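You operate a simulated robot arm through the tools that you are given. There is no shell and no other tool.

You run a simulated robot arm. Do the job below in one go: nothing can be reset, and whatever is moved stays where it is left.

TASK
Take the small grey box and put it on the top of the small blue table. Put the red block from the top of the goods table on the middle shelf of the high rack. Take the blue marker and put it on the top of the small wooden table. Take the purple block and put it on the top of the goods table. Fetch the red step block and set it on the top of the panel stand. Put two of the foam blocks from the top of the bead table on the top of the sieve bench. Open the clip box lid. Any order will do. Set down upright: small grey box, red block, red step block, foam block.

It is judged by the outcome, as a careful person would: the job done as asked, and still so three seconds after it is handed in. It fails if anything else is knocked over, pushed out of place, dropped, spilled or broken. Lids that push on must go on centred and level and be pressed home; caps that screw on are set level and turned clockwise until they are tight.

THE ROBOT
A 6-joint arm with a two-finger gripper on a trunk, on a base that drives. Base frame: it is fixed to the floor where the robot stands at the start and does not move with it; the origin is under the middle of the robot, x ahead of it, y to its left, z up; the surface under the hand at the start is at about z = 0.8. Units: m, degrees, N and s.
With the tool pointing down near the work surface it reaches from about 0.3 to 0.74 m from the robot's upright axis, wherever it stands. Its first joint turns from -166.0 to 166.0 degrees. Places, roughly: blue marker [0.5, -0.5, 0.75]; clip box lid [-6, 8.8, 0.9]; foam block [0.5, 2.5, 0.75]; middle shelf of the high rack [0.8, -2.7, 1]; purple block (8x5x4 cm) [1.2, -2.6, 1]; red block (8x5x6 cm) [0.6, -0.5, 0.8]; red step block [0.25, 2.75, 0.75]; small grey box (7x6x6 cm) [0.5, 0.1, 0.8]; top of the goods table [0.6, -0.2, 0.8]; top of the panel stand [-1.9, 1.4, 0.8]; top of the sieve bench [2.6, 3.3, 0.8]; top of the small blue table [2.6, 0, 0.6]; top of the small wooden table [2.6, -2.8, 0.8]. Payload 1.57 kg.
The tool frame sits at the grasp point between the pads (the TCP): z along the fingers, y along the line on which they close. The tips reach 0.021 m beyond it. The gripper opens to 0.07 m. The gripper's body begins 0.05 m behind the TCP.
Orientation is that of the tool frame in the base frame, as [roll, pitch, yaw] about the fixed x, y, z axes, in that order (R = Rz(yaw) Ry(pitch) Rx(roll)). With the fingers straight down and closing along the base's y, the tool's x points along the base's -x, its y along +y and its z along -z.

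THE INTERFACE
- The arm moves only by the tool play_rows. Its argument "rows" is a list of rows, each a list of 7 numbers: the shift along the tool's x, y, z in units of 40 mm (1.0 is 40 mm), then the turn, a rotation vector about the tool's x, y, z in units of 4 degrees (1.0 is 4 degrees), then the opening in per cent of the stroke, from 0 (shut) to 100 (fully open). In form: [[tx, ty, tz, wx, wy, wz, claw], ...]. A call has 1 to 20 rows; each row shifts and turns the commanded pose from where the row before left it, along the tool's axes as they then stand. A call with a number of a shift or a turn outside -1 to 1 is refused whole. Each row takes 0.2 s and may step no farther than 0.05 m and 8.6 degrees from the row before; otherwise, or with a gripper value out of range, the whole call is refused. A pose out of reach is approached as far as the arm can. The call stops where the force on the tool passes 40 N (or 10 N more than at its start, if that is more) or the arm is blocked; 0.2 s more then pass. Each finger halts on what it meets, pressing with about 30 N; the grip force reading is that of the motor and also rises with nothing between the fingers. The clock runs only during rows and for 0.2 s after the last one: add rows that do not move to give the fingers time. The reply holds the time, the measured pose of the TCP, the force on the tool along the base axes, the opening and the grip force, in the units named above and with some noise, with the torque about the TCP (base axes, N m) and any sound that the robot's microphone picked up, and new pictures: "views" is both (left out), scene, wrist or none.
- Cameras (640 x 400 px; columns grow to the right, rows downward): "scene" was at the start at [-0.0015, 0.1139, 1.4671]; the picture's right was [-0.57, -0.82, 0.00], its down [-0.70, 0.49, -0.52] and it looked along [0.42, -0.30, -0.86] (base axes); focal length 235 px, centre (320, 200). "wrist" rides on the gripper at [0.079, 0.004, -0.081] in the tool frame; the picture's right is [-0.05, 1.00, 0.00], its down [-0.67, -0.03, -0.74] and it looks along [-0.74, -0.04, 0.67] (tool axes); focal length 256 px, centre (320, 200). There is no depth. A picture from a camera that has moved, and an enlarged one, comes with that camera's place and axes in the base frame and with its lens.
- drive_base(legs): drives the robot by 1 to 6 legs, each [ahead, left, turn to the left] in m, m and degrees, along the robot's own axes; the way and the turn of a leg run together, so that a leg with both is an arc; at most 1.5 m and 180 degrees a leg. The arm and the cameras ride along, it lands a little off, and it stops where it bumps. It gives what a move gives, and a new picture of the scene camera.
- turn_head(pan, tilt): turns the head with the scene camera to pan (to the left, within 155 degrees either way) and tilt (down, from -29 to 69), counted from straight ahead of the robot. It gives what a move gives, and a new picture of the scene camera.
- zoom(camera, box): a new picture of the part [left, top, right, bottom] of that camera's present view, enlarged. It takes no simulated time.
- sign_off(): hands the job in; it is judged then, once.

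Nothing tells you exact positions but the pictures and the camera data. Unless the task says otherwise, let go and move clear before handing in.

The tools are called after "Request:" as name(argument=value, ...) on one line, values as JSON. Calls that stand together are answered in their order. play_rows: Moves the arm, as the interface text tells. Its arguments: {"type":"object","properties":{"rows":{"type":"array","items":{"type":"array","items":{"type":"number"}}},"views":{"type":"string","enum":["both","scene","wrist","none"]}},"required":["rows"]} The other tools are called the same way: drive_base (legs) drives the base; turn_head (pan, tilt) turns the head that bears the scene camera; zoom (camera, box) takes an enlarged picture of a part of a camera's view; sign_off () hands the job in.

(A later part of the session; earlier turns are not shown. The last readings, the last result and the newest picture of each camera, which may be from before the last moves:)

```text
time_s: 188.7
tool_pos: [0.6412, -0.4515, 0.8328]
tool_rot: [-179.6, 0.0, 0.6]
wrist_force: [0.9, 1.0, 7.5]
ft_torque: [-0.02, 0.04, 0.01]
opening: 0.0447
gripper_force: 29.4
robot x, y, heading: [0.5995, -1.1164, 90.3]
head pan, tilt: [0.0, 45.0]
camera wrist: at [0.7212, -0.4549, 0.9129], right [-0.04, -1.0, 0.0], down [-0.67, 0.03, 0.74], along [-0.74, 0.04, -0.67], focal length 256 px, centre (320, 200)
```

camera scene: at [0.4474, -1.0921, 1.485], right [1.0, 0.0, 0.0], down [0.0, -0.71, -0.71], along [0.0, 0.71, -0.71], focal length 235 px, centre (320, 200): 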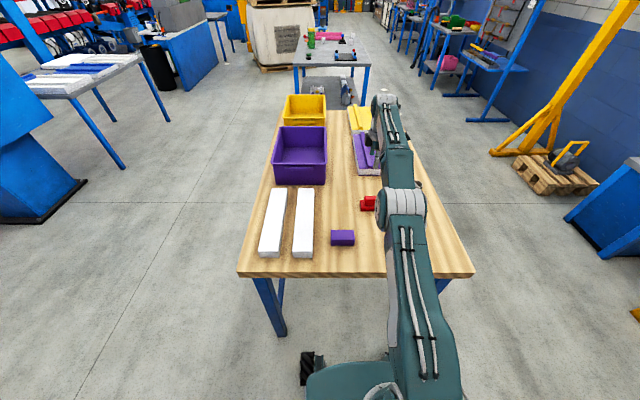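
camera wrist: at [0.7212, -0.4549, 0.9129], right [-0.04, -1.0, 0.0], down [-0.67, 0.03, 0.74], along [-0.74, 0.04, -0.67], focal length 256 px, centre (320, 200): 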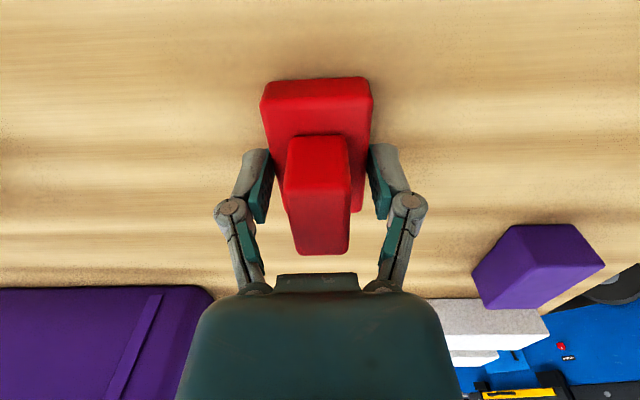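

Gripped on its base (4.5 cm). Lifting and pulling back.

Request:
play_rows(rows=[[0, 0, -0.4, 0, 0, 0, 0], [0, 0, -0.9, 0, 0, 0, 0], [0, 0, -0.9, 0, 0, 0, 0], [0, 0, -0.9, 0, 0, 0, 0], [0, 0, -0.9, 0, 0, 0, 0], [0, 0, -0.9, 0, 0, 0, 0], [0, 0, -0.9, 0, 0, 0, 0], [0, 0.9, -0.3, 0, 0, 0, 0], [0, 0.9, 0, 0, 0, 0, 0], [0, 0.9, 0, 0, 0, 0, 0], [0, 0.9, 0, 0, 0, 0, 0], [0, 0.9, 0, 0, 0, 0, 0], [0, 0, 0, 0, 0, 0, 0]])

```text
time_s: 191.5
tool_pos: [0.6416, -0.6312, 1.0739]
tool_rot: [-179.8, 0.0, 0.7]
wrist_force: [-0.6, 0.0, -1.9]
ft_torque: [0.01, -0.02, -0.04]
opening: 0.0448
gripper_force: 29.4
robot x, y, heading: [0.6002, -1.1134, 90.3]
head pan, tilt: [0.0, 45.0]
camera scene: at [0.4474, -1.0934, 1.485], right [1.0, 0.0, 0.0], down [0.0, -0.71, -0.71], along [0.0, 0.71, -0.71], focal length 235 px, centre (320, 200)
camera wrist: at [0.7226, -0.6346, 1.1557], right [-0.04, -1.0, 0.0], down [-0.67, 0.03, 0.74], along [-0.74, 0.03, -0.67], focal length 256 px, centre (320, 200)
```

scene: 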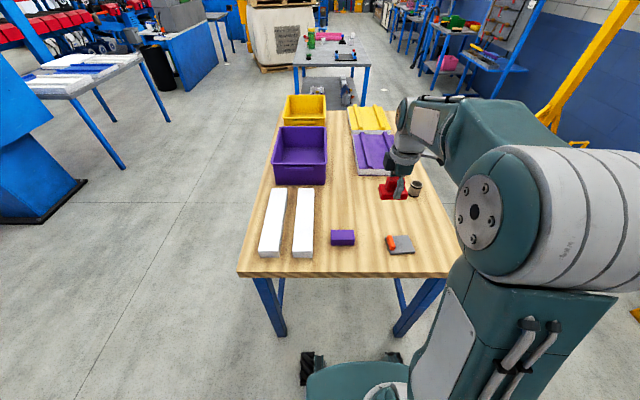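
wrist: 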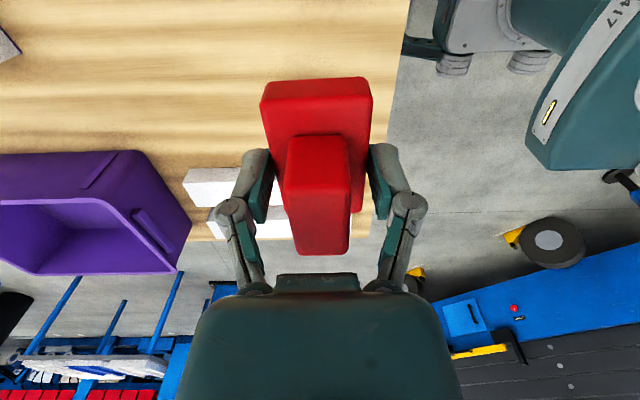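

Driving back to the rack with the red block.

Request:
drive_base(legs=[[-0.26, 0, 0], [0, 0, 180], [0, 0.6, -0.3], [0.5, 0, 0]])

Request:
turn_head(pan=0, tilt=35)

```text
time_s: 206.3
tool_pos: [1.1361, -2.3778, 1.0743]
tool_rot: [-179.8, 0.0, 178.7]
wrist_force: [0.4, 0.1, -1.6]
ft_torque: [0.01, -0.01, 0.07]
opening: 0.0446
gripper_force: 30.1
robot x, y, heading: [1.1961, -1.8936, -91.7]
head pan, tilt: [0.0, 45.0]
camera scene: at [1.3484, -1.9222, 1.485], right [-1.0, 0.03, 0.0], down [0.02, 0.71, -0.71], along [-0.02, -0.71, -0.71], focal length 235 px, centre (320, 200)
```

scene: 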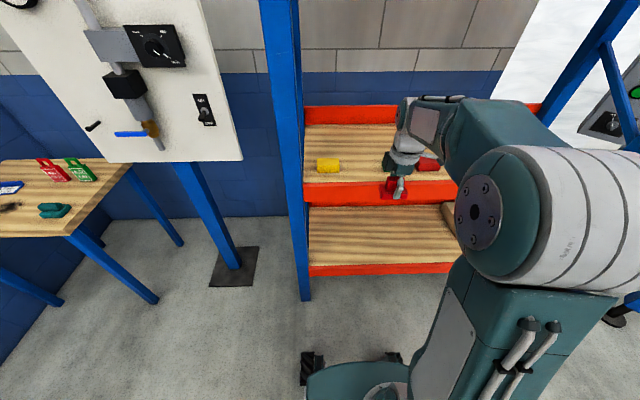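

```text
time_s: 207.0
tool_pos: [1.135, -2.3783, 1.0748]
tool_rot: [-179.8, 0.0, 178.8]
wrist_force: [0.0, -0.4, -2.6]
ft_torque: [0.01, 0.0, -0.01]
opening: 0.0446
gripper_force: 30.0
robot x, y, heading: [1.192, -1.896, -91.8]
head pan, tilt: [0.0, 35.0]
camera scene: at [1.3479, -1.929, 1.4998], right [-1.0, 0.03, 0.0], down [0.02, 0.57, -0.82], along [-0.03, -0.82, -0.57], focal length 235 px, centre (320, 200)
```

scene: 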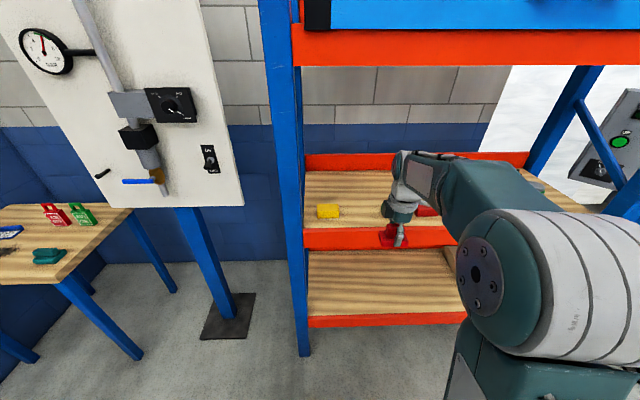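

Rolling 6 cm closer, then moving the red block into the gap where the purple one stood.

Request:
drive_base(legs=[[0.06, 0, 0]])

Request:
play_rows(rows=[[-0.23, -0.856, 0, 0, 0, 0, 0], [-0.23, -0.856, 0, 0, 0, 0, 0], [-0.23, -0.856, 0, 0, 0, 0, 0], [-0.23, -0.856, 0, 0, 0, 0, 0], [-0.23, -0.856, 0, 0, 0, 0, 0], [0, 0, 0, 0, 0, 0, 0]])

Request:
zoom(camera="scene", box=[280, 140, 460, 252])

```text
time_s: 208.0
tool_pos: [1.1332, -2.4368, 1.0754]
tool_rot: [-179.8, 0.0, 178.6]
wrist_force: [0.5, -0.5, -2.4]
ft_torque: [0.0, 0.0, 0.03]
opening: 0.0447
gripper_force: 30.6
robot x, y, heading: [1.19, -1.9531, -91.7]
head pan, tilt: [0.0, 35.0]
camera scene: at [1.3458, -1.9888, 1.4998], right [-1.0, 0.03, 0.0], down [0.02, 0.57, -0.82], along [-0.03, -0.82, -0.57], focal length 235 px, centre (320, 200)
```

scene: 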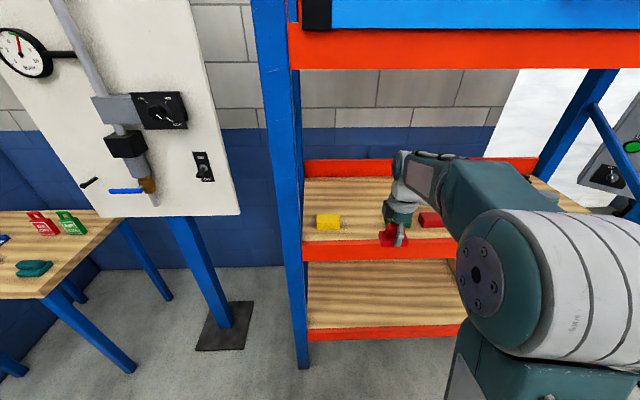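

```text
time_s: 209.4
tool_pos: [1.1753, -2.6074, 1.076]
tool_rot: [-179.9, -0.1, 178.7]
wrist_force: [-0.5, 0.6, -2.8]
ft_torque: [0.04, 0.01, 0.03]
opening: 0.0448
gripper_force: 29.9
robot x, y, heading: [1.1902, -1.9567, -91.6]
head pan, tilt: [0.0, 35.0]
camera scene: at [1.3462, -1.9899, 1.4998], right [-1.0, 0.03, 0.0], down [0.02, 0.57, -0.82], along [-0.03, -0.82, -0.58], focal length 235 px, centre (320, 200)
camera wrist: at [1.0963, -2.6011, 1.1576], right [0.08, 1.0, 0.0], down [0.67, -0.05, 0.74], along [0.74, -0.06, -0.67], focal length 256 px, centre (320, 200)
```

scene: 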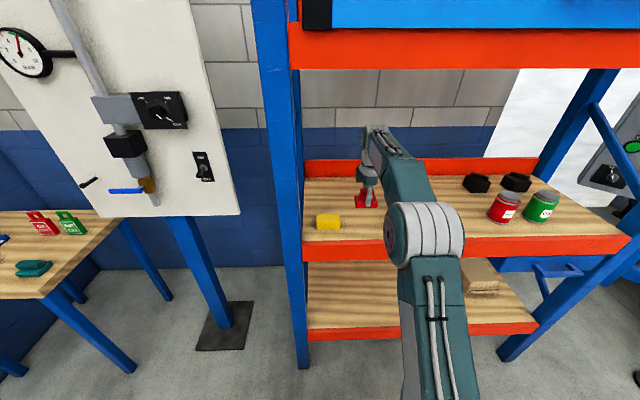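
wrist: 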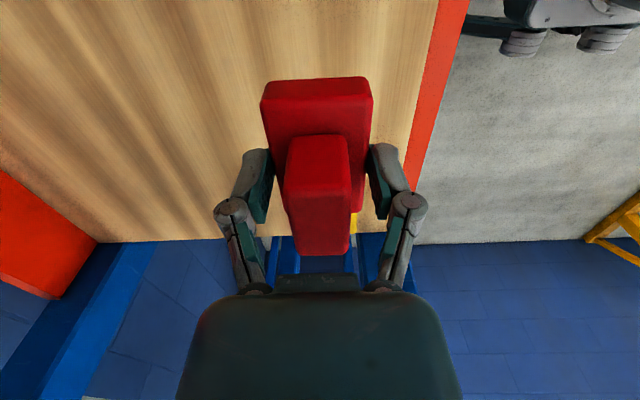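

```text
3.56 times, centred on (370, 196) of scene
camera zoom: at [1.3462, -1.9899, 1.4998], right [-1.0, 0.03, 0.0], down [0.02, 0.57, -0.82], along [-0.03, -0.82, -0.58], focal length 836 px, centre (142, 214)
```

zoom: 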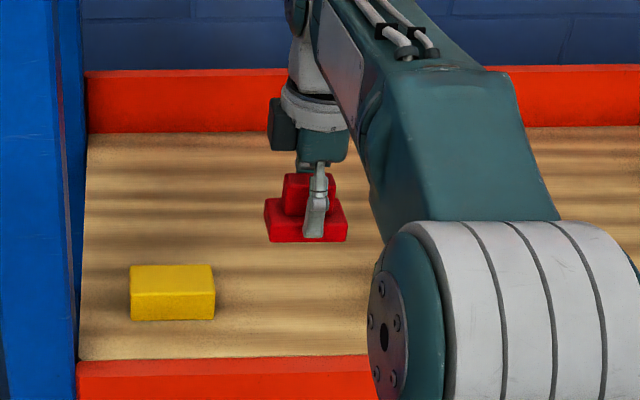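

In the gap with ~3–4 cm either side. Lowering.

Request:
play_rows(rows=[[0, 0, 0.6, 0, 0, 0, 0], [0, 0, 0.6, 0, 0, 0, 0], [0, 0, 0.6, 0, 0, 0, 0], [0, 0, 0.1, 0, 0, 0, 0], [0, 0, 0, 0, 0, 0, 0]], views="none")

Request:
play_rows(rows=[[0, 0, 0.1, 0, 0, 0, 0], [0, 0, 0, 0, 0, 0, 0]], views="none")

Request:
play_rows(rows=[[0, 0, 0.07, 0, 0, 0, 0], [0, 0, 0, 0, 0, 0, 0]], views="none")

```text
time_s: 210.6
tool_pos: [1.1752, -2.6086, 0.9997]
tool_rot: [-179.7, -0.1, 178.6]
wrist_force: [0.3, 0.2, -1.5]
ft_torque: [-0.04, -0.01, -0.02]
opening: 0.0447
gripper_force: 29.6
robot x, y, heading: [1.1926, -1.9574, -91.8]
head pan, tilt: [0.0, 35.0]
```

```text
time_s: 211.2
tool_pos: [1.1751, -2.6096, 0.995]
tool_rot: [-179.9, 0.1, 178.6]
wrist_force: [-0.7, -0.3, -1.4]
ft_torque: [0.0, 0.03, 0.0]
opening: 0.0448
gripper_force: 30.2
robot x, y, heading: [1.1918, -1.9537, -91.7]
head pan, tilt: [0.0, 35.0]
```

```text
time_s: 211.8
tool_pos: [1.1745, -2.6089, 0.9935]
tool_rot: [-179.8, 0.0, 178.6]
wrist_force: [0.2, -0.1, -2.2]
ft_torque: [0.04, 0.0, 0.0]
opening: 0.0447
gripper_force: 30.4
robot x, y, heading: [1.193, -1.9493, -91.7]
head pan, tilt: [0.0, 35.0]
```

Request:
play_rows(rows=[[0, 0, 0.07, 0, 0, 0, 0], [0, 0, 0, 0, 0, 0, 0]], views="none")

Request:
play_rows(rows=[[0, 0, 0.05, 0, 0, 0, 0], [0, 0, 0, 0, 0, 0, 0]], views="none")

```text
time_s: 212.4
tool_pos: [1.1752, -2.609, 0.9918]
tool_rot: [-179.7, 0.0, 178.6]
wrist_force: [-0.3, 1.3, 9.8]
ft_torque: [0.34, -0.04, 0.0]
opening: 0.0448
gripper_force: 30.1
robot x, y, heading: [1.1911, -1.9568, -91.6]
head pan, tilt: [0.0, 35.0]
```

```text
time_s: 213.0
tool_pos: [1.1751, -2.6084, 0.9904]
tool_rot: [-179.6, 0.1, 178.7]
wrist_force: [-1.4, 0.8, 25.5]
ft_torque: [0.07, -0.01, 0.01]
opening: 0.0449
gripper_force: 30.4
robot x, y, heading: [1.1926, -1.9521, -91.7]
head pan, tilt: [0.0, 35.0]
```

Seated on the shelf. Easing, opening, rising a little and then drawing out of the rack.

Request:
play_rows(rows=[[0, 0, -0.03, 0, 0, 0, 0], [0, 0, 0, 0, 0, 0, 80], [0, 0, 0, 0, 0, 0, 100], [0, 0, 0, 0, 0, 0, 100], [0, 0, -0.4, 0, 0, 0, 100], [0, 0, -0.8, 0, 0, 0, 100], [0, 0, -0.8, 0, 0, 0, 100], [0, 0.5, -0.3, 0, 0, 0, 100], [0, 0.9, 0, 0, 0, 0, 100], [0, 0.9, 0, 0, 0, 0, 100], [0, 0.9, 0, 0, 0, 0, 100], [0, 0.9, 0, 0, 0, 0, 100], [0, 0.9, 0, 0, 0, 0, 100], [0, 0, 0, 0, 0, 0, 100]])

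Request:
zoom(camera="scene", box=[280, 140, 460, 252])

```text
time_s: 216.0
tool_pos: [1.1792, -2.407, 1.0809]
tool_rot: [-179.8, 0.0, 178.6]
wrist_force: [-0.1, -0.6, -0.9]
ft_torque: [-0.02, 0.03, 0.0]
opening: 0.0699
gripper_force: 0.0
robot x, y, heading: [1.1931, -1.955, -92.0]
head pan, tilt: [0.0, 35.0]
camera scene: at [1.3462, -1.9883, 1.4998], right [-1.0, 0.03, 0.0], down [0.02, 0.57, -0.82], along [-0.03, -0.82, -0.57], focal length 235 px, centre (320, 200)
camera wrist: at [1.1012, -2.401, 1.1621], right [0.08, 1.0, 0.0], down [0.67, -0.05, 0.74], along [0.74, -0.06, -0.67], focal length 256 px, centre (320, 200)
```

scene: 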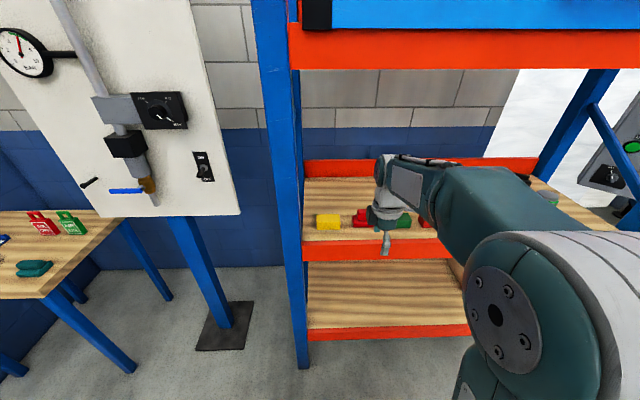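
wrist: 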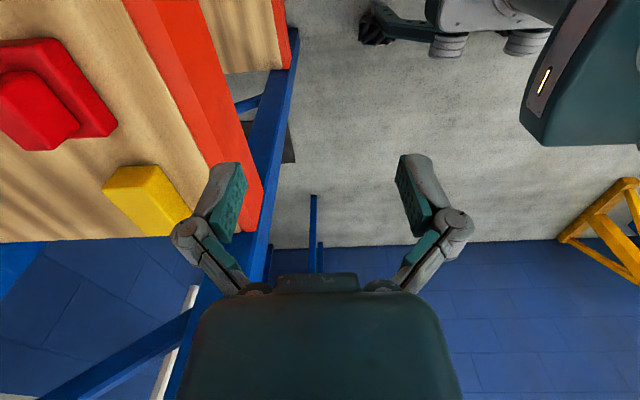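

```text
3.56 times, centred on (370, 196) of scene
camera zoom: at [1.3462, -1.9883, 1.4998], right [-1.0, 0.03, 0.0], down [0.02, 0.57, -0.82], along [-0.03, -0.82, -0.57], focal length 836 px, centre (142, 214)
```

zoom: 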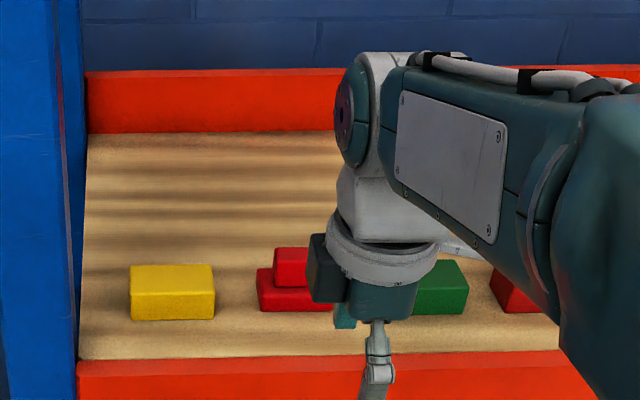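

The red block stands on the middle shelf. Next I head to the bead table: back off, turn around, and drive up the aisle between the goods table and the blue table.

Request:
drive_base(legs=[[-0.6, 0, 0], [0, 0, -178], [0, -0.38, 0], [1.4, 0, 0], [0.9, 0, 0]])

Request:
turn_head(pan=30, tilt=30)

```text
time_s: 239.8
tool_pos: [1.6028, 1.4393, 1.0811]
tool_rot: [-179.8, -0.1, 0.8]
wrist_force: [0.5, 0.4, 0.9]
ft_torque: [-0.04, 0.04, 0.02]
opening: 0.0698
gripper_force: 0.0
robot x, y, heading: [1.6069, 0.9823, 90.3]
head pan, tilt: [0.0, 35.0]
camera scene: at [1.4542, 1.0133, 1.4998], right [1.0, 0.01, 0.0], down [0.0, -0.57, -0.82], along [0.0, 0.82, -0.57], focal length 235 px, centre (320, 200)
```

scene: 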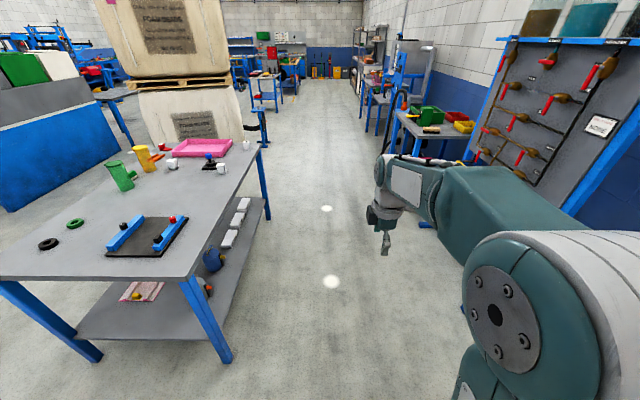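

```text
time_s: 240.7
tool_pos: [1.6018, 1.439, 1.0818]
tool_rot: [-179.7, 0.0, 0.8]
wrist_force: [-0.5, -0.8, 0.1]
ft_torque: [-0.01, 0.0, 0.01]
opening: 0.0699
gripper_force: 0.1
robot x, y, heading: [1.6067, 0.9802, 90.6]
head pan, tilt: [30.0, 30.0]
camera scene: at [1.409, 1.0033, 1.5076], right [0.86, 0.5, 0.0], down [0.25, -0.43, -0.87], along [-0.44, 0.75, -0.5], focal length 235 px, centre (320, 200)
```

scene: 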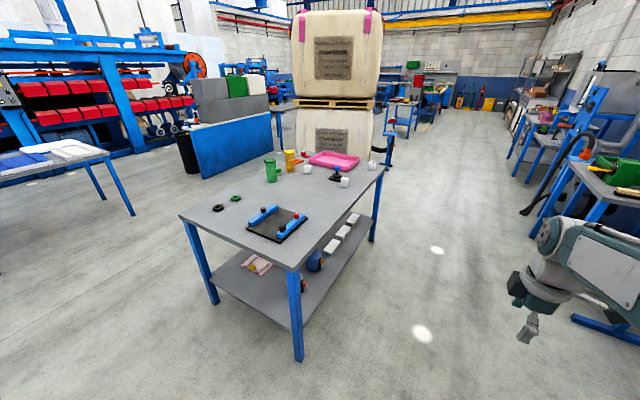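

The bead table is on my left with white foam blocks near a pink tray. I'll zoom in.

Request:
zoom(camera="scene", box=[200, 140, 400, 265])

Request:
zoom(camera="scene", box=[500, 60, 640, 220])

```text
3.20 times, centred on (300, 202) of scene
camera zoom: at [1.409, 1.0033, 1.5076], right [0.86, 0.5, 0.0], down [0.25, -0.43, -0.87], along [-0.44, 0.75, -0.5], focal length 752 px, centre (384, 192)
```

zoom: 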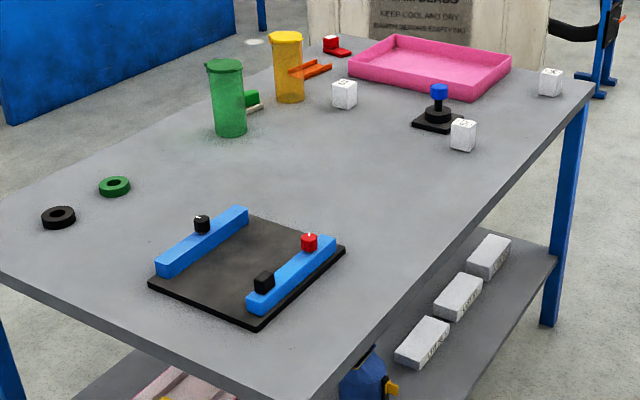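

```text
2.50 times, centred on (570, 140) of scene
camera zoom: at [1.409, 1.0033, 1.5076], right [0.86, 0.5, 0.0], down [0.25, -0.43, -0.87], along [-0.44, 0.75, -0.5], focal length 587 px, centre (-305, 350)
```

zoom: 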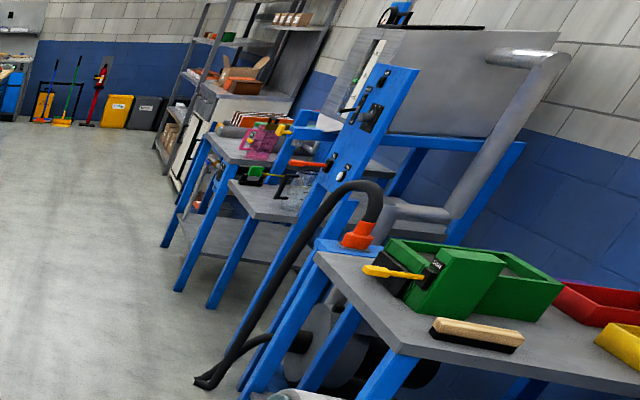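

Three foam cubes are on the top near the right side (B≈(0.81,2.35), C≈(0.87,2.73), A≈(0.46,2.42)), and the red step block is at the far left (≈(0.2,2.8)). The sieve bench is close by on the right. I'll drive beside the bead table and face it.

Request:
drive_base(legs=[[1.5, 0, 0], [0, 0, 90], [0.12, 0, 0]])

Request:
turn_head(pan=5, tilt=45)

```text
time_s: 252.7
tool_pos: [1.013, 2.4673, 1.0815]
tool_rot: [-179.8, 0.0, 90.4]
wrist_force: [0.4, 0.1, 0.3]
ft_torque: [0.03, 0.03, 0.0]
opening: 0.07
gripper_force: 0.0
robot x, y, heading: [1.4686, 2.4777, -180.0]
head pan, tilt: [30.0, 30.0]
camera scene: at [1.4498, 2.2713, 1.5076], right [-0.5, 0.87, 0.0], down [0.43, 0.25, -0.87], along [-0.75, -0.43, -0.5], focal length 235 px, centre (320, 200)
```

scene: 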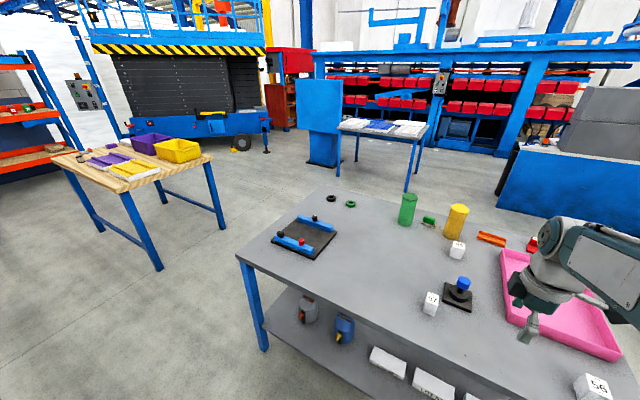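

```text
time_s: 253.6
tool_pos: [1.0143, 2.4677, 1.0807]
tool_rot: [-179.8, 0.0, 90.6]
wrist_force: [0.9, 0.7, 0.2]
ft_torque: [-0.04, 0.0, -0.01]
opening: 0.07
gripper_force: 0.0
robot x, y, heading: [1.4694, 2.4708, -180.0]
head pan, tilt: [5.0, 45.0]
camera scene: at [1.447, 2.3092, 1.485], right [-0.09, 1.0, 0.0], down [0.7, 0.06, -0.71], along [-0.7, -0.06, -0.71], focal length 235 px, centre (320, 200)
```

scene: 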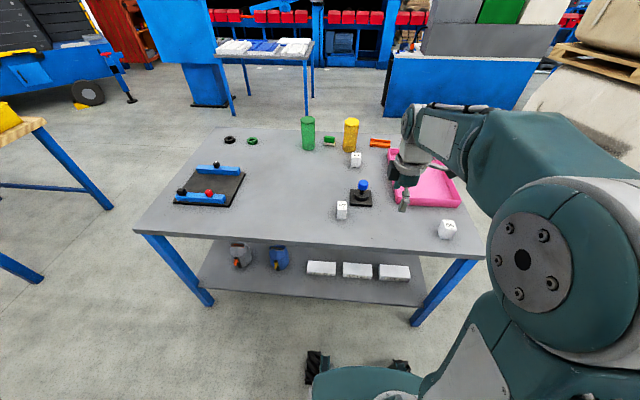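

Request:
zoom(camera="scene", box=[280, 100, 480, 250])

Request:
play_rows(rows=[[0, 0, 0, 0, 0, 0, 100]], views="wrist")

```text
2.67 times, centred on (380, 175) of scene
camera zoom: at [1.447, 2.3092, 1.485], right [-0.09, 1.0, 0.0], down [0.7, 0.06, -0.71], along [-0.7, -0.06, -0.71], focal length 627 px, centre (160, 267)
```

zoom: 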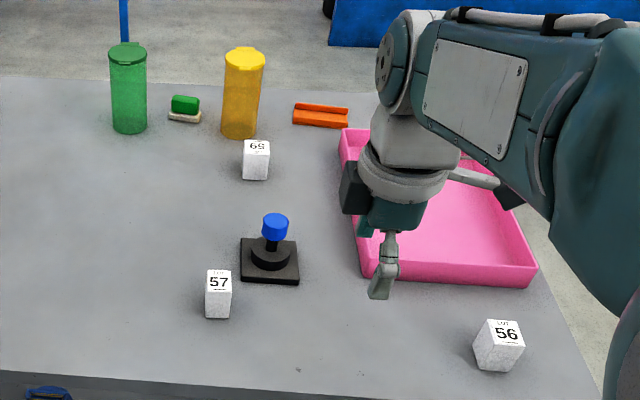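

```text
time_s: 254.0
tool_pos: [1.0132, 2.4682, 1.0814]
tool_rot: [-179.8, 0.0, 90.5]
wrist_force: [0.1, -0.5, 0.6]
ft_torque: [0.01, 0.02, -0.01]
opening: 0.0699
gripper_force: 0.0
robot x, y, heading: [1.4713, 2.4689, -180.0]
head pan, tilt: [5.0, 45.0]
camera wrist: at [1.0183, 2.5473, 1.1622], right [1.0, -0.04, 0.0], down [-0.03, -0.67, 0.74], along [-0.03, -0.74, -0.67], focal length 256 px, centre (320, 200)
```

wrist: 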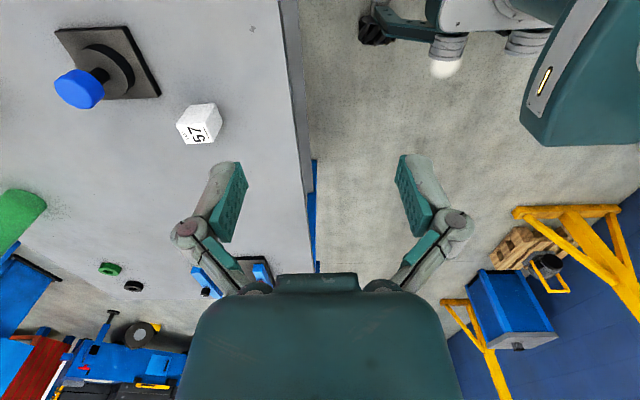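

Foam cubes carry labels 56, 57, 59. I'll zoom on 57 in the wrist view to locate it.

Request:
zoom(camera="wrist", box=[120, 60, 280, 160])

Request:
zoom(camera="scene", box=[320, 160, 400, 210])

```text
4.00 times, centred on (200, 110) of wrist
camera zoom: at [1.0183, 2.5473, 1.1622], right [1.0, -0.04, 0.0], down [-0.03, -0.67, 0.74], along [-0.03, -0.74, -0.67], focal length 1024 px, centre (800, 560)
```

zoom: 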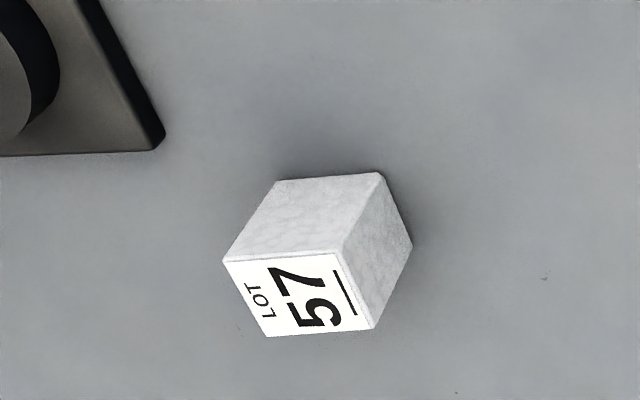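

```text
8.00 times, centred on (360, 185) of scene
camera zoom: at [1.447, 2.3093, 1.485], right [-0.09, 1.0, 0.0], down [0.7, 0.06, -0.71], along [-0.7, -0.06, -0.71], focal length 1880 px, centre (0, 320)
```

zoom: 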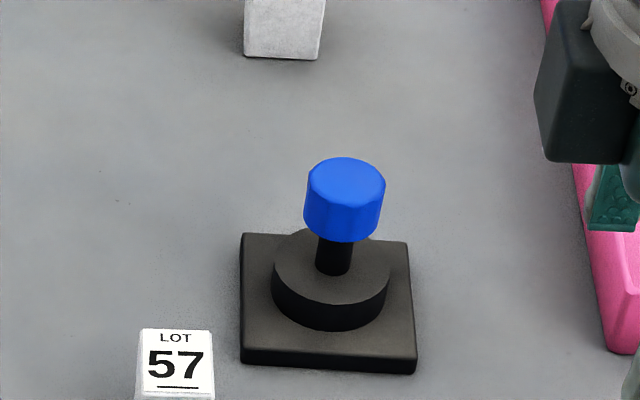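

Foam 57: centre (0.829, 2.344), about 4.2×3.2×5.7 cm, table z≈0.785. Moving above it.

Request:
play_rows(rows=[[-0.51, -0.77, 0.3, 0, 0, 0, 100], [-0.51, -0.77, 0.3, 0, 0, 0, 100], [-0.51, -0.77, 0.4, 0, 0, 0, 100], [-0.51, -0.77, 0.5, 0, 0, 0, 100], [-0.51, -0.77, 0.5, 0, 0, 0, 100], [-0.51, -0.77, 0.5, 0, 0, -0.52, 100], [0, 0, 0, 0, 0, 0, 100]])

Request:
zoom(camera="wrist", box=[200, 0, 440, 150])

```text
time_s: 255.6
tool_pos: [0.83, 2.3423, 0.9814]
tool_rot: [-179.8, 0.0, 92.6]
wrist_force: [0.0, 0.5, -0.6]
ft_torque: [-0.02, 0.0, 0.0]
opening: 0.0701
gripper_force: 0.1
robot x, y, heading: [1.4692, 2.4703, -179.9]
head pan, tilt: [5.0, 45.0]
camera scene: at [1.446, 2.3085, 1.4849], right [-0.09, 1.0, 0.0], down [0.71, 0.06, -0.71], along [-0.7, -0.06, -0.71], focal length 235 px, centre (320, 200)
camera wrist: at [0.8313, 2.4225, 1.0619], right [1.0, -0.01, 0.0], down [0.0, -0.67, 0.74], along [-0.01, -0.74, -0.67], focal length 256 px, centre (320, 200)
```

scene: 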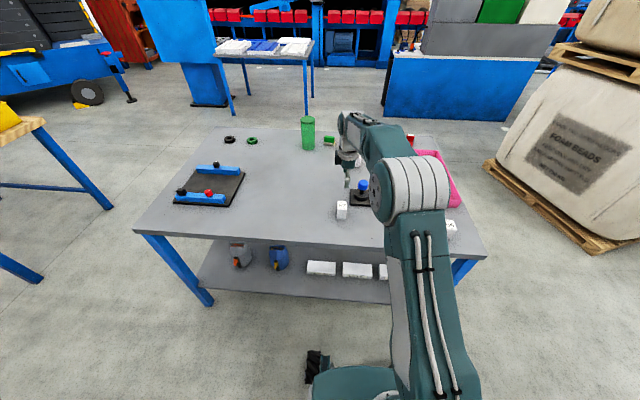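
wrist: 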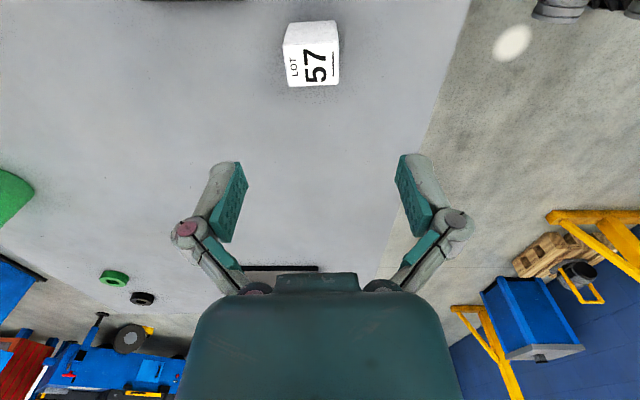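

```text
2.67 times, centred on (320, 75) of wrist
camera zoom: at [0.8313, 2.4225, 1.0619], right [1.0, -0.01, 0.0], down [0.0, -0.67, 0.74], along [-0.01, -0.74, -0.67], focal length 683 px, centre (320, 533)
```

zoom: 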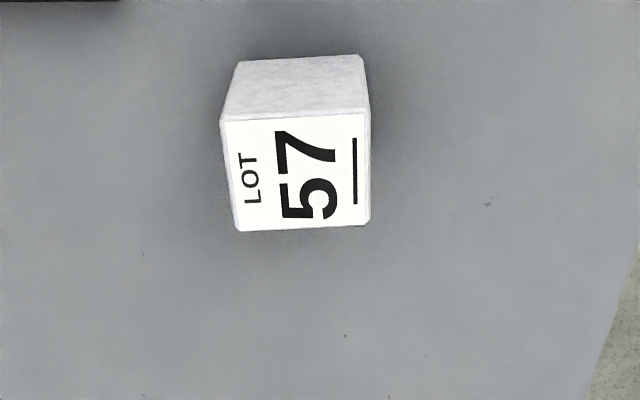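

Fine-centring by 6 mm and lowering over foam 57, then closing gently.

Request:
play_rows(rows=[[0, -0.16, 0.6, 0, 0, 0, 100], [0, 0, 0.9, 0, 0, 0, 100], [0, 0, 0.9, 0, 0, 0, 100], [0, 0, 0.9, 0, 0, 0, 100], [0, 0, 0.5, 0, 0, 0, 100], [0, 0, 0.25, 0, 0, 0, 100], [0, 0, 0, 0, 0, 0, 100]], views="wrist")

Request:
play_rows(rows=[[0, 0, 0, 0, 0, 0, 70], [0, 0, 0, 0, 0, 0, 57], [0, 0, 0, 0, 0, 0, 57], [0, 0, 0, 0, 0, 0, 57]], views="wrist")

```text
time_s: 257.2
tool_pos: [0.8236, 2.3425, 0.8182]
tool_rot: [-179.8, 0.0, 92.7]
wrist_force: [0.3, 0.0, 0.6]
ft_torque: [0.01, 0.0, -0.01]
opening: 0.0701
gripper_force: 0.2
robot x, y, heading: [1.4697, 2.4733, -180.1]
head pan, tilt: [5.0, 45.0]
camera wrist: at [0.8253, 2.4226, 0.8991], right [1.0, -0.01, 0.0], down [0.0, -0.67, 0.74], along [-0.01, -0.74, -0.67], focal length 256 px, centre (320, 200)
```

wrist: 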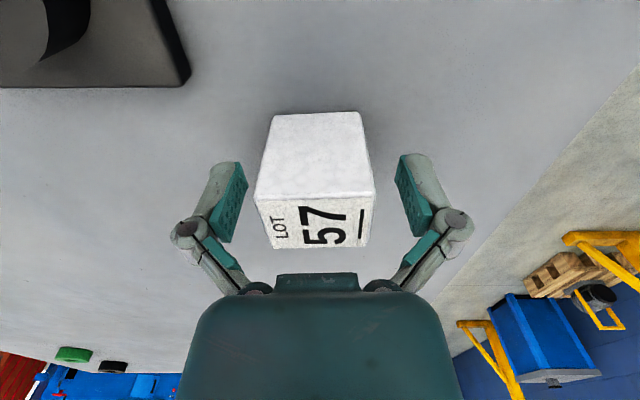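

```text
time_s: 258.2
tool_pos: [0.8241, 2.3433, 0.8179]
tool_rot: [-179.8, 0.0, 92.6]
wrist_force: [0.5, -0.8, 4.0]
ft_torque: [-0.02, -0.01, -0.02]
opening: 0.0441
gripper_force: 30.4
robot x, y, heading: [1.4659, 2.4699, -179.8]
head pan, tilt: [5.0, 45.0]
camera wrist: at [0.8252, 2.4226, 0.8997], right [1.0, -0.01, 0.0], down [0.0, -0.67, 0.74], along [-0.01, -0.74, -0.67], focal length 256 px, centre (320, 200)
```

wrist: 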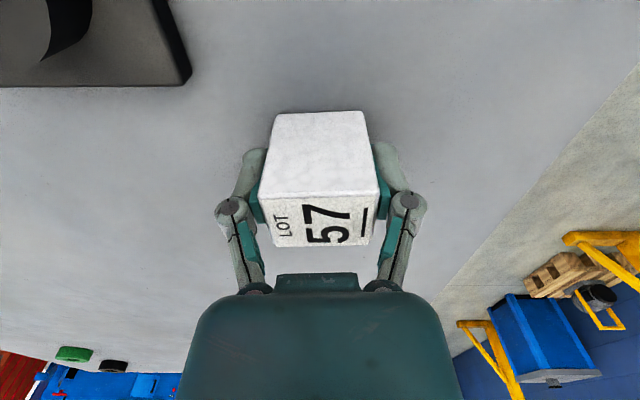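

Holding foam 57. Lifting and drawing back toward me, then I'll look at the sieve bench behind.

Request:
play_rows(rows=[[0, 0, -0.5, 0, 0, 0, 50], [0, 0, -0.9, 0, 0, 0, 50], [0, 0, -0.9, 0, 0, 0, 50], [0, 0, -0.9, 0, 0, 0, 50], [0, 0, -0.9, 0, 0, 0, 50], [0, 0, -0.9, 0, 0, 0, 50], [0, 0, -0.9, 0, 0, 0, 50], [0, 0.9, -0.7, 0, 0, 0, 50], [0.3, 0.9, 0, 0, 0, 0, 50], [0.5, 0.8, 0, 0, 0, 0, 50], [0.5, 0.8, 0, 0, 0, 0, 50], [0.5, 0.8, 0, 0, 0, 0, 50], [0, 0, 0, 0, 0, 0, 50]], views="none")

Request:
drive_base(legs=[[-0.05, 0, 0], [0, -0.3, 0], [0, 0, -180]])

Request:
turn_head(pan=-5, tilt=35)

```text
time_s: 261.0
tool_pos: [0.988, 2.4242, 1.0835]
tool_rot: [-179.8, -0.2, 92.6]
wrist_force: [-0.1, 0.8, -0.6]
ft_torque: [0.04, 0.02, -0.02]
opening: 0.0439
gripper_force: 30.3
robot x, y, heading: [1.4674, 2.4678, -180.1]
head pan, tilt: [5.0, 45.0]
```

```text
time_s: 270.8
tool_pos: [1.9913, 2.8596, 1.0846]
tool_rot: [-179.8, -0.1, -82.8]
wrist_force: [0.7, -0.5, -0.6]
ft_torque: [-0.02, -0.02, -0.03]
opening: 0.0441
gripper_force: 30.2
robot x, y, heading: [1.5144, 2.7751, 4.7]
head pan, tilt: [5.0, 45.0]
camera scene: at [1.5272, 2.9373, 1.485], right [0.17, -0.99, 0.0], down [-0.7, -0.12, -0.71], along [0.7, 0.12, -0.71], focal length 235 px, centre (320, 200)
```

scene: 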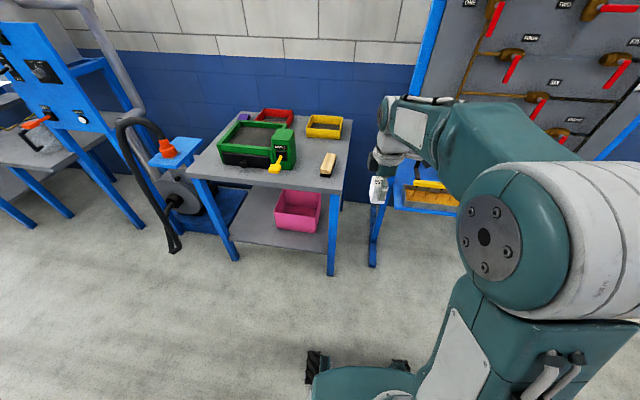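

```text
time_s: 271.5
tool_pos: [1.991, 2.8598, 1.0844]
tool_rot: [-179.8, 0.0, -82.9]
wrist_force: [-0.5, 0.1, -0.6]
ft_torque: [0.02, 0.02, 0.01]
opening: 0.0441
gripper_force: 29.7
robot x, y, heading: [1.5181, 2.7765, 4.5]
head pan, tilt: [-5.0, 35.0]
camera scene: at [1.5351, 2.9232, 1.4997], right [-0.01, -1.0, 0.0], down [-0.57, 0.0, -0.82], along [0.82, -0.01, -0.57], focal length 235 px, centre (320, 200)
```

scene: 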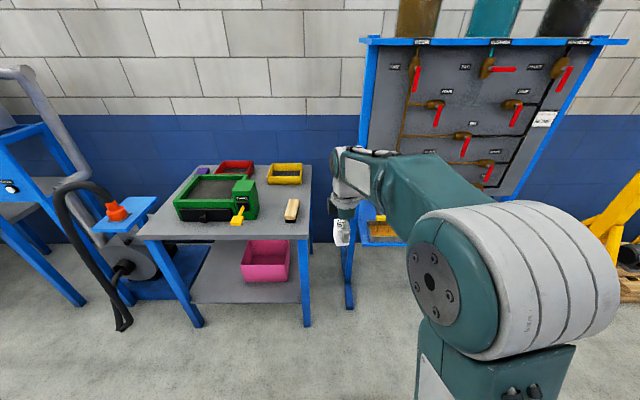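

The sieve bench is ahead: a green sieve unit, red and yellow trays, and a brush on it. I'll zoom to find free space.

Request:
zoom(camera="scene", box=[120, 140, 360, 290])

```text
2.67 times, centred on (240, 215) of scene
camera zoom: at [1.5351, 2.9232, 1.4997], right [-0.01, -1.0, 0.0], down [-0.57, 0.0, -0.82], along [0.82, -0.01, -0.57], focal length 627 px, centre (533, 160)
```

zoom: 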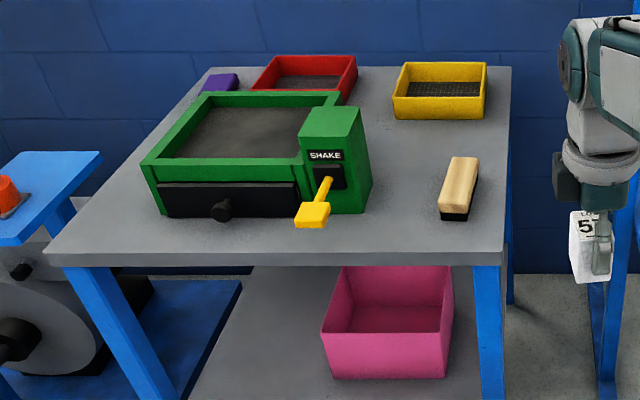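

Free gap: between the shaker box (y≈3.195) and the brush (y≈3.07), about 12 cm wide. I'll drive closer and square up.

Request:
drive_base(legs=[[0.35, 0.26, -4.6]])

Request:
turn_head(pan=0, tilt=45)

Request:
zoom(camera="scene", box=[200, 100, 440, 250])

```text
time_s: 274.1
tool_pos: [2.336, 3.0912, 1.0843]
tool_rot: [-179.8, 0.0, -87.5]
wrist_force: [0.2, 0.1, 0.1]
ft_torque: [0.01, -0.04, 0.0]
opening: 0.044
gripper_force: 30.3
robot x, y, heading: [1.8551, 3.0469, 0.0]
head pan, tilt: [-5.0, 35.0]
camera scene: at [1.8868, 3.1907, 1.5001], right [-0.09, -1.0, 0.0], down [-0.57, 0.05, -0.82], along [0.82, -0.07, -0.57], focal length 235 px, centre (320, 200)
```

scene: 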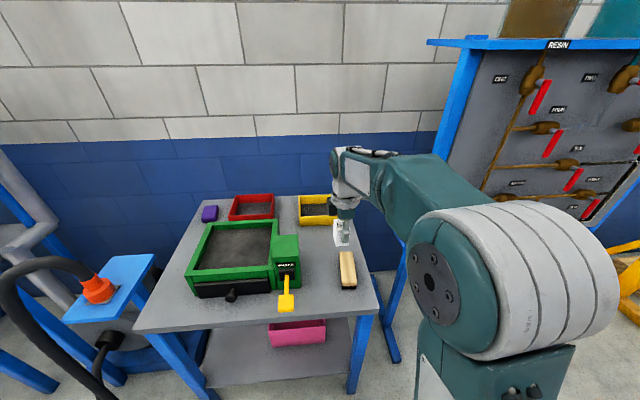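

```text
time_s: 274.9
tool_pos: [2.3369, 3.0926, 1.0826]
tool_rot: [-179.8, 0.0, -87.4]
wrist_force: [0.4, -0.1, -1.1]
ft_torque: [0.01, 0.01, 0.0]
opening: 0.044
gripper_force: 30.1
robot x, y, heading: [1.8556, 3.0454, -0.1]
head pan, tilt: [0.0, 45.0]
camera scene: at [1.8804, 3.2001, 1.4851], right [0.0, -1.0, 0.0], down [-0.71, 0.0, -0.71], along [0.71, 0.0, -0.71], focal length 235 px, centre (320, 200)
```

scene: 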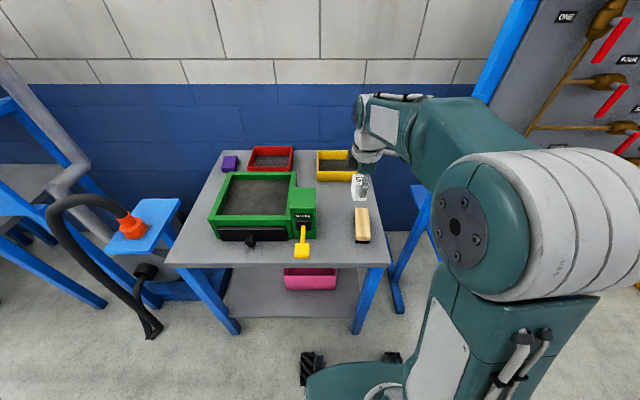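

```text
2.67 times, centred on (320, 175) of scene
camera zoom: at [1.8804, 3.2001, 1.4851], right [0.0, -1.0, 0.0], down [-0.71, 0.0, -0.71], along [0.71, 0.0, -0.71], focal length 627 px, centre (320, 267)
```

zoom: 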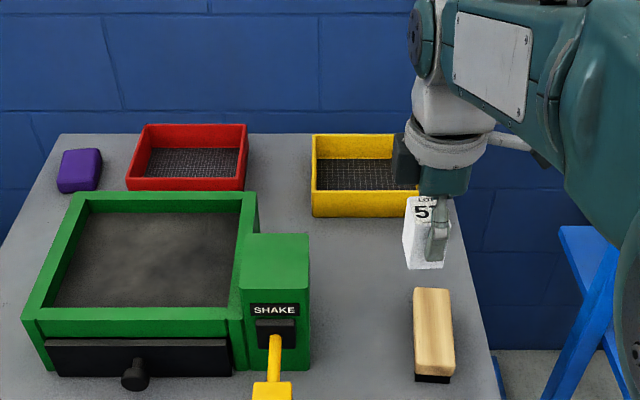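

The gap is ~14 cm wide (y 3.08–3.215) and free from x 2.31 to 2.68. I'll bring foam 57 to (2.53, 3.135) and start down.

Request:
play_rows(rows=[[0, 0, 0, 0, 0, 0.65, 50], [-0.177, -0.805, 0, 0, 0, 0, 50], [-0.177, -0.805, 0, 0, 0, 0, 50], [-0.177, -0.805, 0, 0, 0, 0, 50], [-0.177, -0.805, 0.4, 0, 0, 0, 50], [-0.177, -0.805, 0.7, 0, 0, 0, 50], [-0.177, -0.805, 0.8, 0, 0, 0, 50], [0, 0, 0, 0, 0, 0, 50]])

Request:
zoom(camera="scene", box=[200, 100, 440, 250])

```text
time_s: 276.7
tool_pos: [2.5316, 3.1345, 1.0085]
tool_rot: [-179.8, -0.1, -90.1]
wrist_force: [-0.6, 0.0, -1.0]
ft_torque: [-0.04, 0.03, 0.0]
opening: 0.0442
gripper_force: 29.8
robot x, y, heading: [1.8584, 3.0472, 0.1]
head pan, tilt: [0.0, 45.0]
camera scene: at [1.8816, 3.2017, 1.4849], right [0.0, -1.0, 0.0], down [-0.71, 0.0, -0.71], along [0.71, 0.0, -0.71], focal length 235 px, centre (320, 200)
camera wrist: at [2.5272, 3.0549, 1.0893], right [-1.0, 0.06, 0.0], down [0.03, 0.67, 0.74], along [0.04, 0.74, -0.67], focal length 256 px, centre (320, 200)
```

scene: 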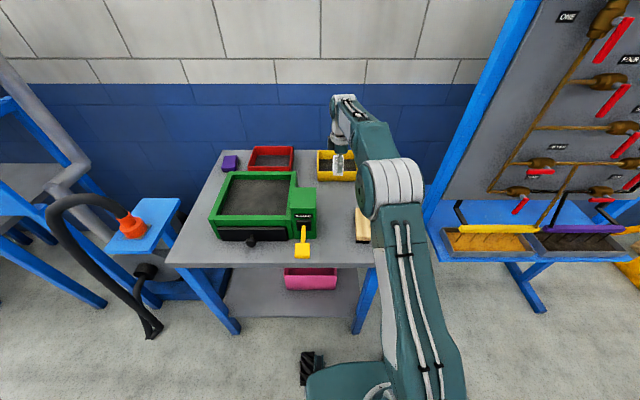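
wrist: 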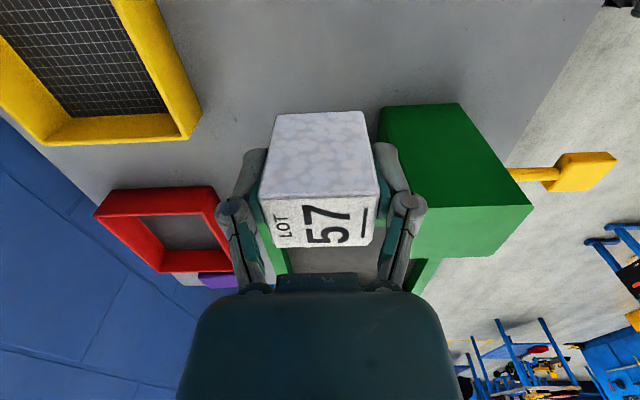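

```text
2.67 times, centred on (320, 175) of scene
camera zoom: at [1.8816, 3.2017, 1.4849], right [0.0, -1.0, 0.0], down [-0.71, 0.0, -0.71], along [0.71, 0.0, -0.71], focal length 627 px, centre (320, 267)
```

zoom: 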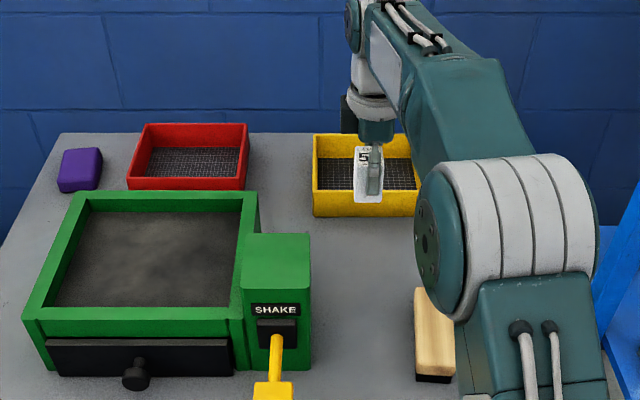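

Bench top z≈0.80 confirmed; shaker's side at y≈3.214. Lowering foam 57.

Request:
play_rows(rows=[[0, 0, 0.8, 0, 0, 0, 50], [0, 0, 0.8, 0, 0, 0, 50], [0, 0, 0.8, 0, 0, 0, 50], [0, 0, 0.8, 0, 0, 0, 50], [0, 0, 0.8, 0, 0, 0, 50], [0, 0, 0, 0, 0, 0, 50]], views="none")

Request:
play_rows(rows=[[0, 0, 0.1, 0, 0, 0, 50], [0, 0, 0.1, 0, 0, 0, 50], [0, 0, 0, 0, 0, 0, 50]], views="none")

Request:
play_rows(rows=[[0, 0, 0.07, 0, 0, 0, 50], [0, 0, 0, 0, 0, 0, 50]], views="none")

```text
time_s: 278.1
tool_pos: [2.5319, 3.1354, 0.8495]
tool_rot: [-179.9, -0.1, -90.1]
wrist_force: [0.2, 0.3, -0.9]
ft_torque: [0.02, -0.02, -0.01]
opening: 0.0443
gripper_force: 29.9
robot x, y, heading: [1.8531, 3.0488, -0.4]
head pan, tilt: [0.0, 45.0]
```

```text
time_s: 278.9
tool_pos: [2.532, 3.1349, 0.8416]
tool_rot: [-179.9, -0.1, -90.0]
wrist_force: [0.4, -0.1, -0.7]
ft_torque: [0.02, 0.0, 0.01]
opening: 0.0439
gripper_force: 30.0
robot x, y, heading: [1.8535, 3.0472, 0.1]
head pan, tilt: [0.0, 45.0]
```

```text
time_s: 279.5
tool_pos: [2.5327, 3.1347, 0.8375]
tool_rot: [-179.8, -0.1, -90.1]
wrist_force: [1.1, 0.4, 0.8]
ft_torque: [0.01, 0.06, 0.0]
opening: 0.044
gripper_force: 30.0
robot x, y, heading: [1.8594, 3.0474, -0.2]
head pan, tilt: [0.0, 45.0]
```

Request:
play_rows(rows=[[0, 0, 0.05, 0, 0, 0, 50], [0, 0, 0, 0, 0, 0, 50]], views="none")

Request:
play_rows(rows=[[0, 0, 0.05, 0, 0, 0, 50], [0, 0, 0, 0, 0, 0, 50]], views="none")

```text
time_s: 280.1
tool_pos: [2.5304, 3.1354, 0.8374]
tool_rot: [-179.6, 0.1, -90.0]
wrist_force: [-1.9, -0.7, 20.0]
ft_torque: [0.07, 0.22, -0.01]
opening: 0.0442
gripper_force: 29.5
robot x, y, heading: [1.8563, 3.0489, -0.2]
head pan, tilt: [0.0, 45.0]
```

```text
time_s: 280.7
tool_pos: [2.532, 3.1355, 0.8352]
tool_rot: [-179.5, 0.0, -90.1]
wrist_force: [5.5, 1.3, 23.9]
ft_torque: [0.03, -0.16, 0.0]
opening: 0.0442
gripper_force: 30.0
robot x, y, heading: [1.8566, 3.0448, -0.2]
head pan, tilt: [0.0, 45.0]
```

Seated. Easing, opening and rising.

Request:
play_rows(rows=[[0, 0, -0.04, 0, 0, 0, 50], [0, 0, 0, 0, 0, 0, 80], [0, 0, 0, 0, 0, 0, 100], [0, 0, 0, 0, 0, 0, 100], [0, 0, -0.4, 0, 0, 0, 100], [0, 0, -0.9, 0, 0, 0, 100], [0, 0, -0.9, 0, 0, 0, 100], [0, 0, -0.9, 0, 0, 0, 100], [0, 0, -0.9, 0, 0, 0, 100], [0, 0, -0.9, 0, 0, 0, 100], [0, 0, -0.9, 0, 0, 0, 100], [0, 0.9, -0.4, 0, 0, 0, 100], [0, 0.9, 0, 0, 0, 0, 100], [0, 0.9, 0, 0, 0, 0, 100], [0, 0.9, 0, 0, 0, 0, 100], [0, 0.9, 0, 0, 0, 0, 100], [0, 0, 0, 0, 0, 0, 100]])

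Request:
zoom(camera="scene", box=[200, 100, 440, 250])

```text
time_s: 284.3
tool_pos: [2.3472, 3.1347, 1.0803]
tool_rot: [-179.7, -0.1, -90.3]
wrist_force: [0.8, -0.2, 0.0]
ft_torque: [0.0, 0.02, 0.01]
opening: 0.0701
gripper_force: 0.1
robot x, y, heading: [1.8533, 3.0488, -0.0]
head pan, tilt: [0.0, 45.0]
camera scene: at [1.8803, 3.2016, 1.4849], right [0.0, -1.0, 0.0], down [-0.71, 0.0, -0.71], along [0.71, 0.0, -0.71], focal length 235 px, centre (320, 200)
camera wrist: at [2.3447, 3.0549, 1.1618], right [-1.0, 0.06, 0.0], down [0.03, 0.67, 0.74], along [0.04, 0.74, -0.67], focal length 256 px, centre (320, 200)
```

scene: 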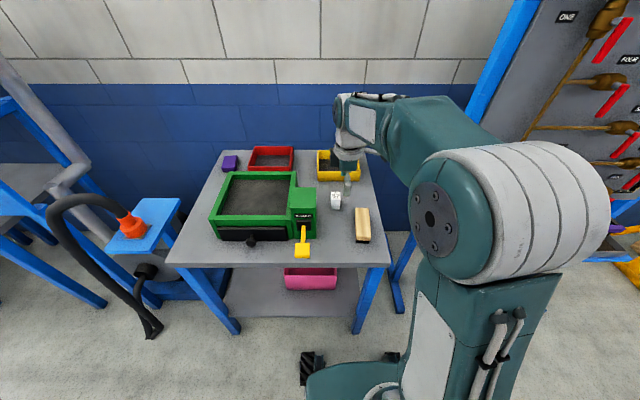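
wrist: 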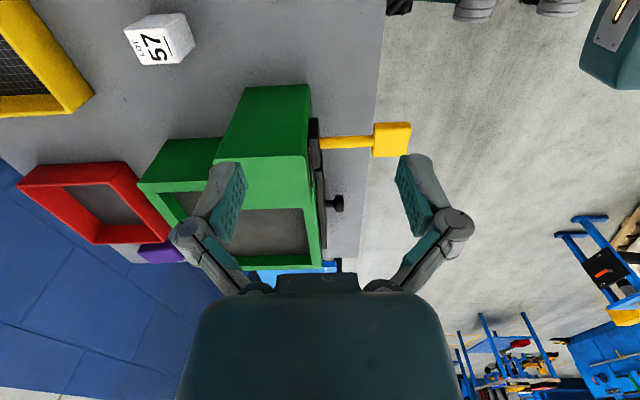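

```text
2.67 times, centred on (320, 175) of scene
camera zoom: at [1.8803, 3.2016, 1.4849], right [0.0, -1.0, 0.0], down [-0.71, 0.0, -0.71], along [0.71, 0.0, -0.71], focal length 627 px, centre (320, 267)
```

zoom: 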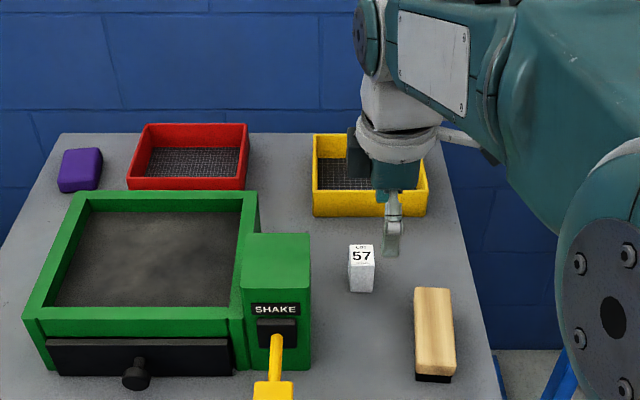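

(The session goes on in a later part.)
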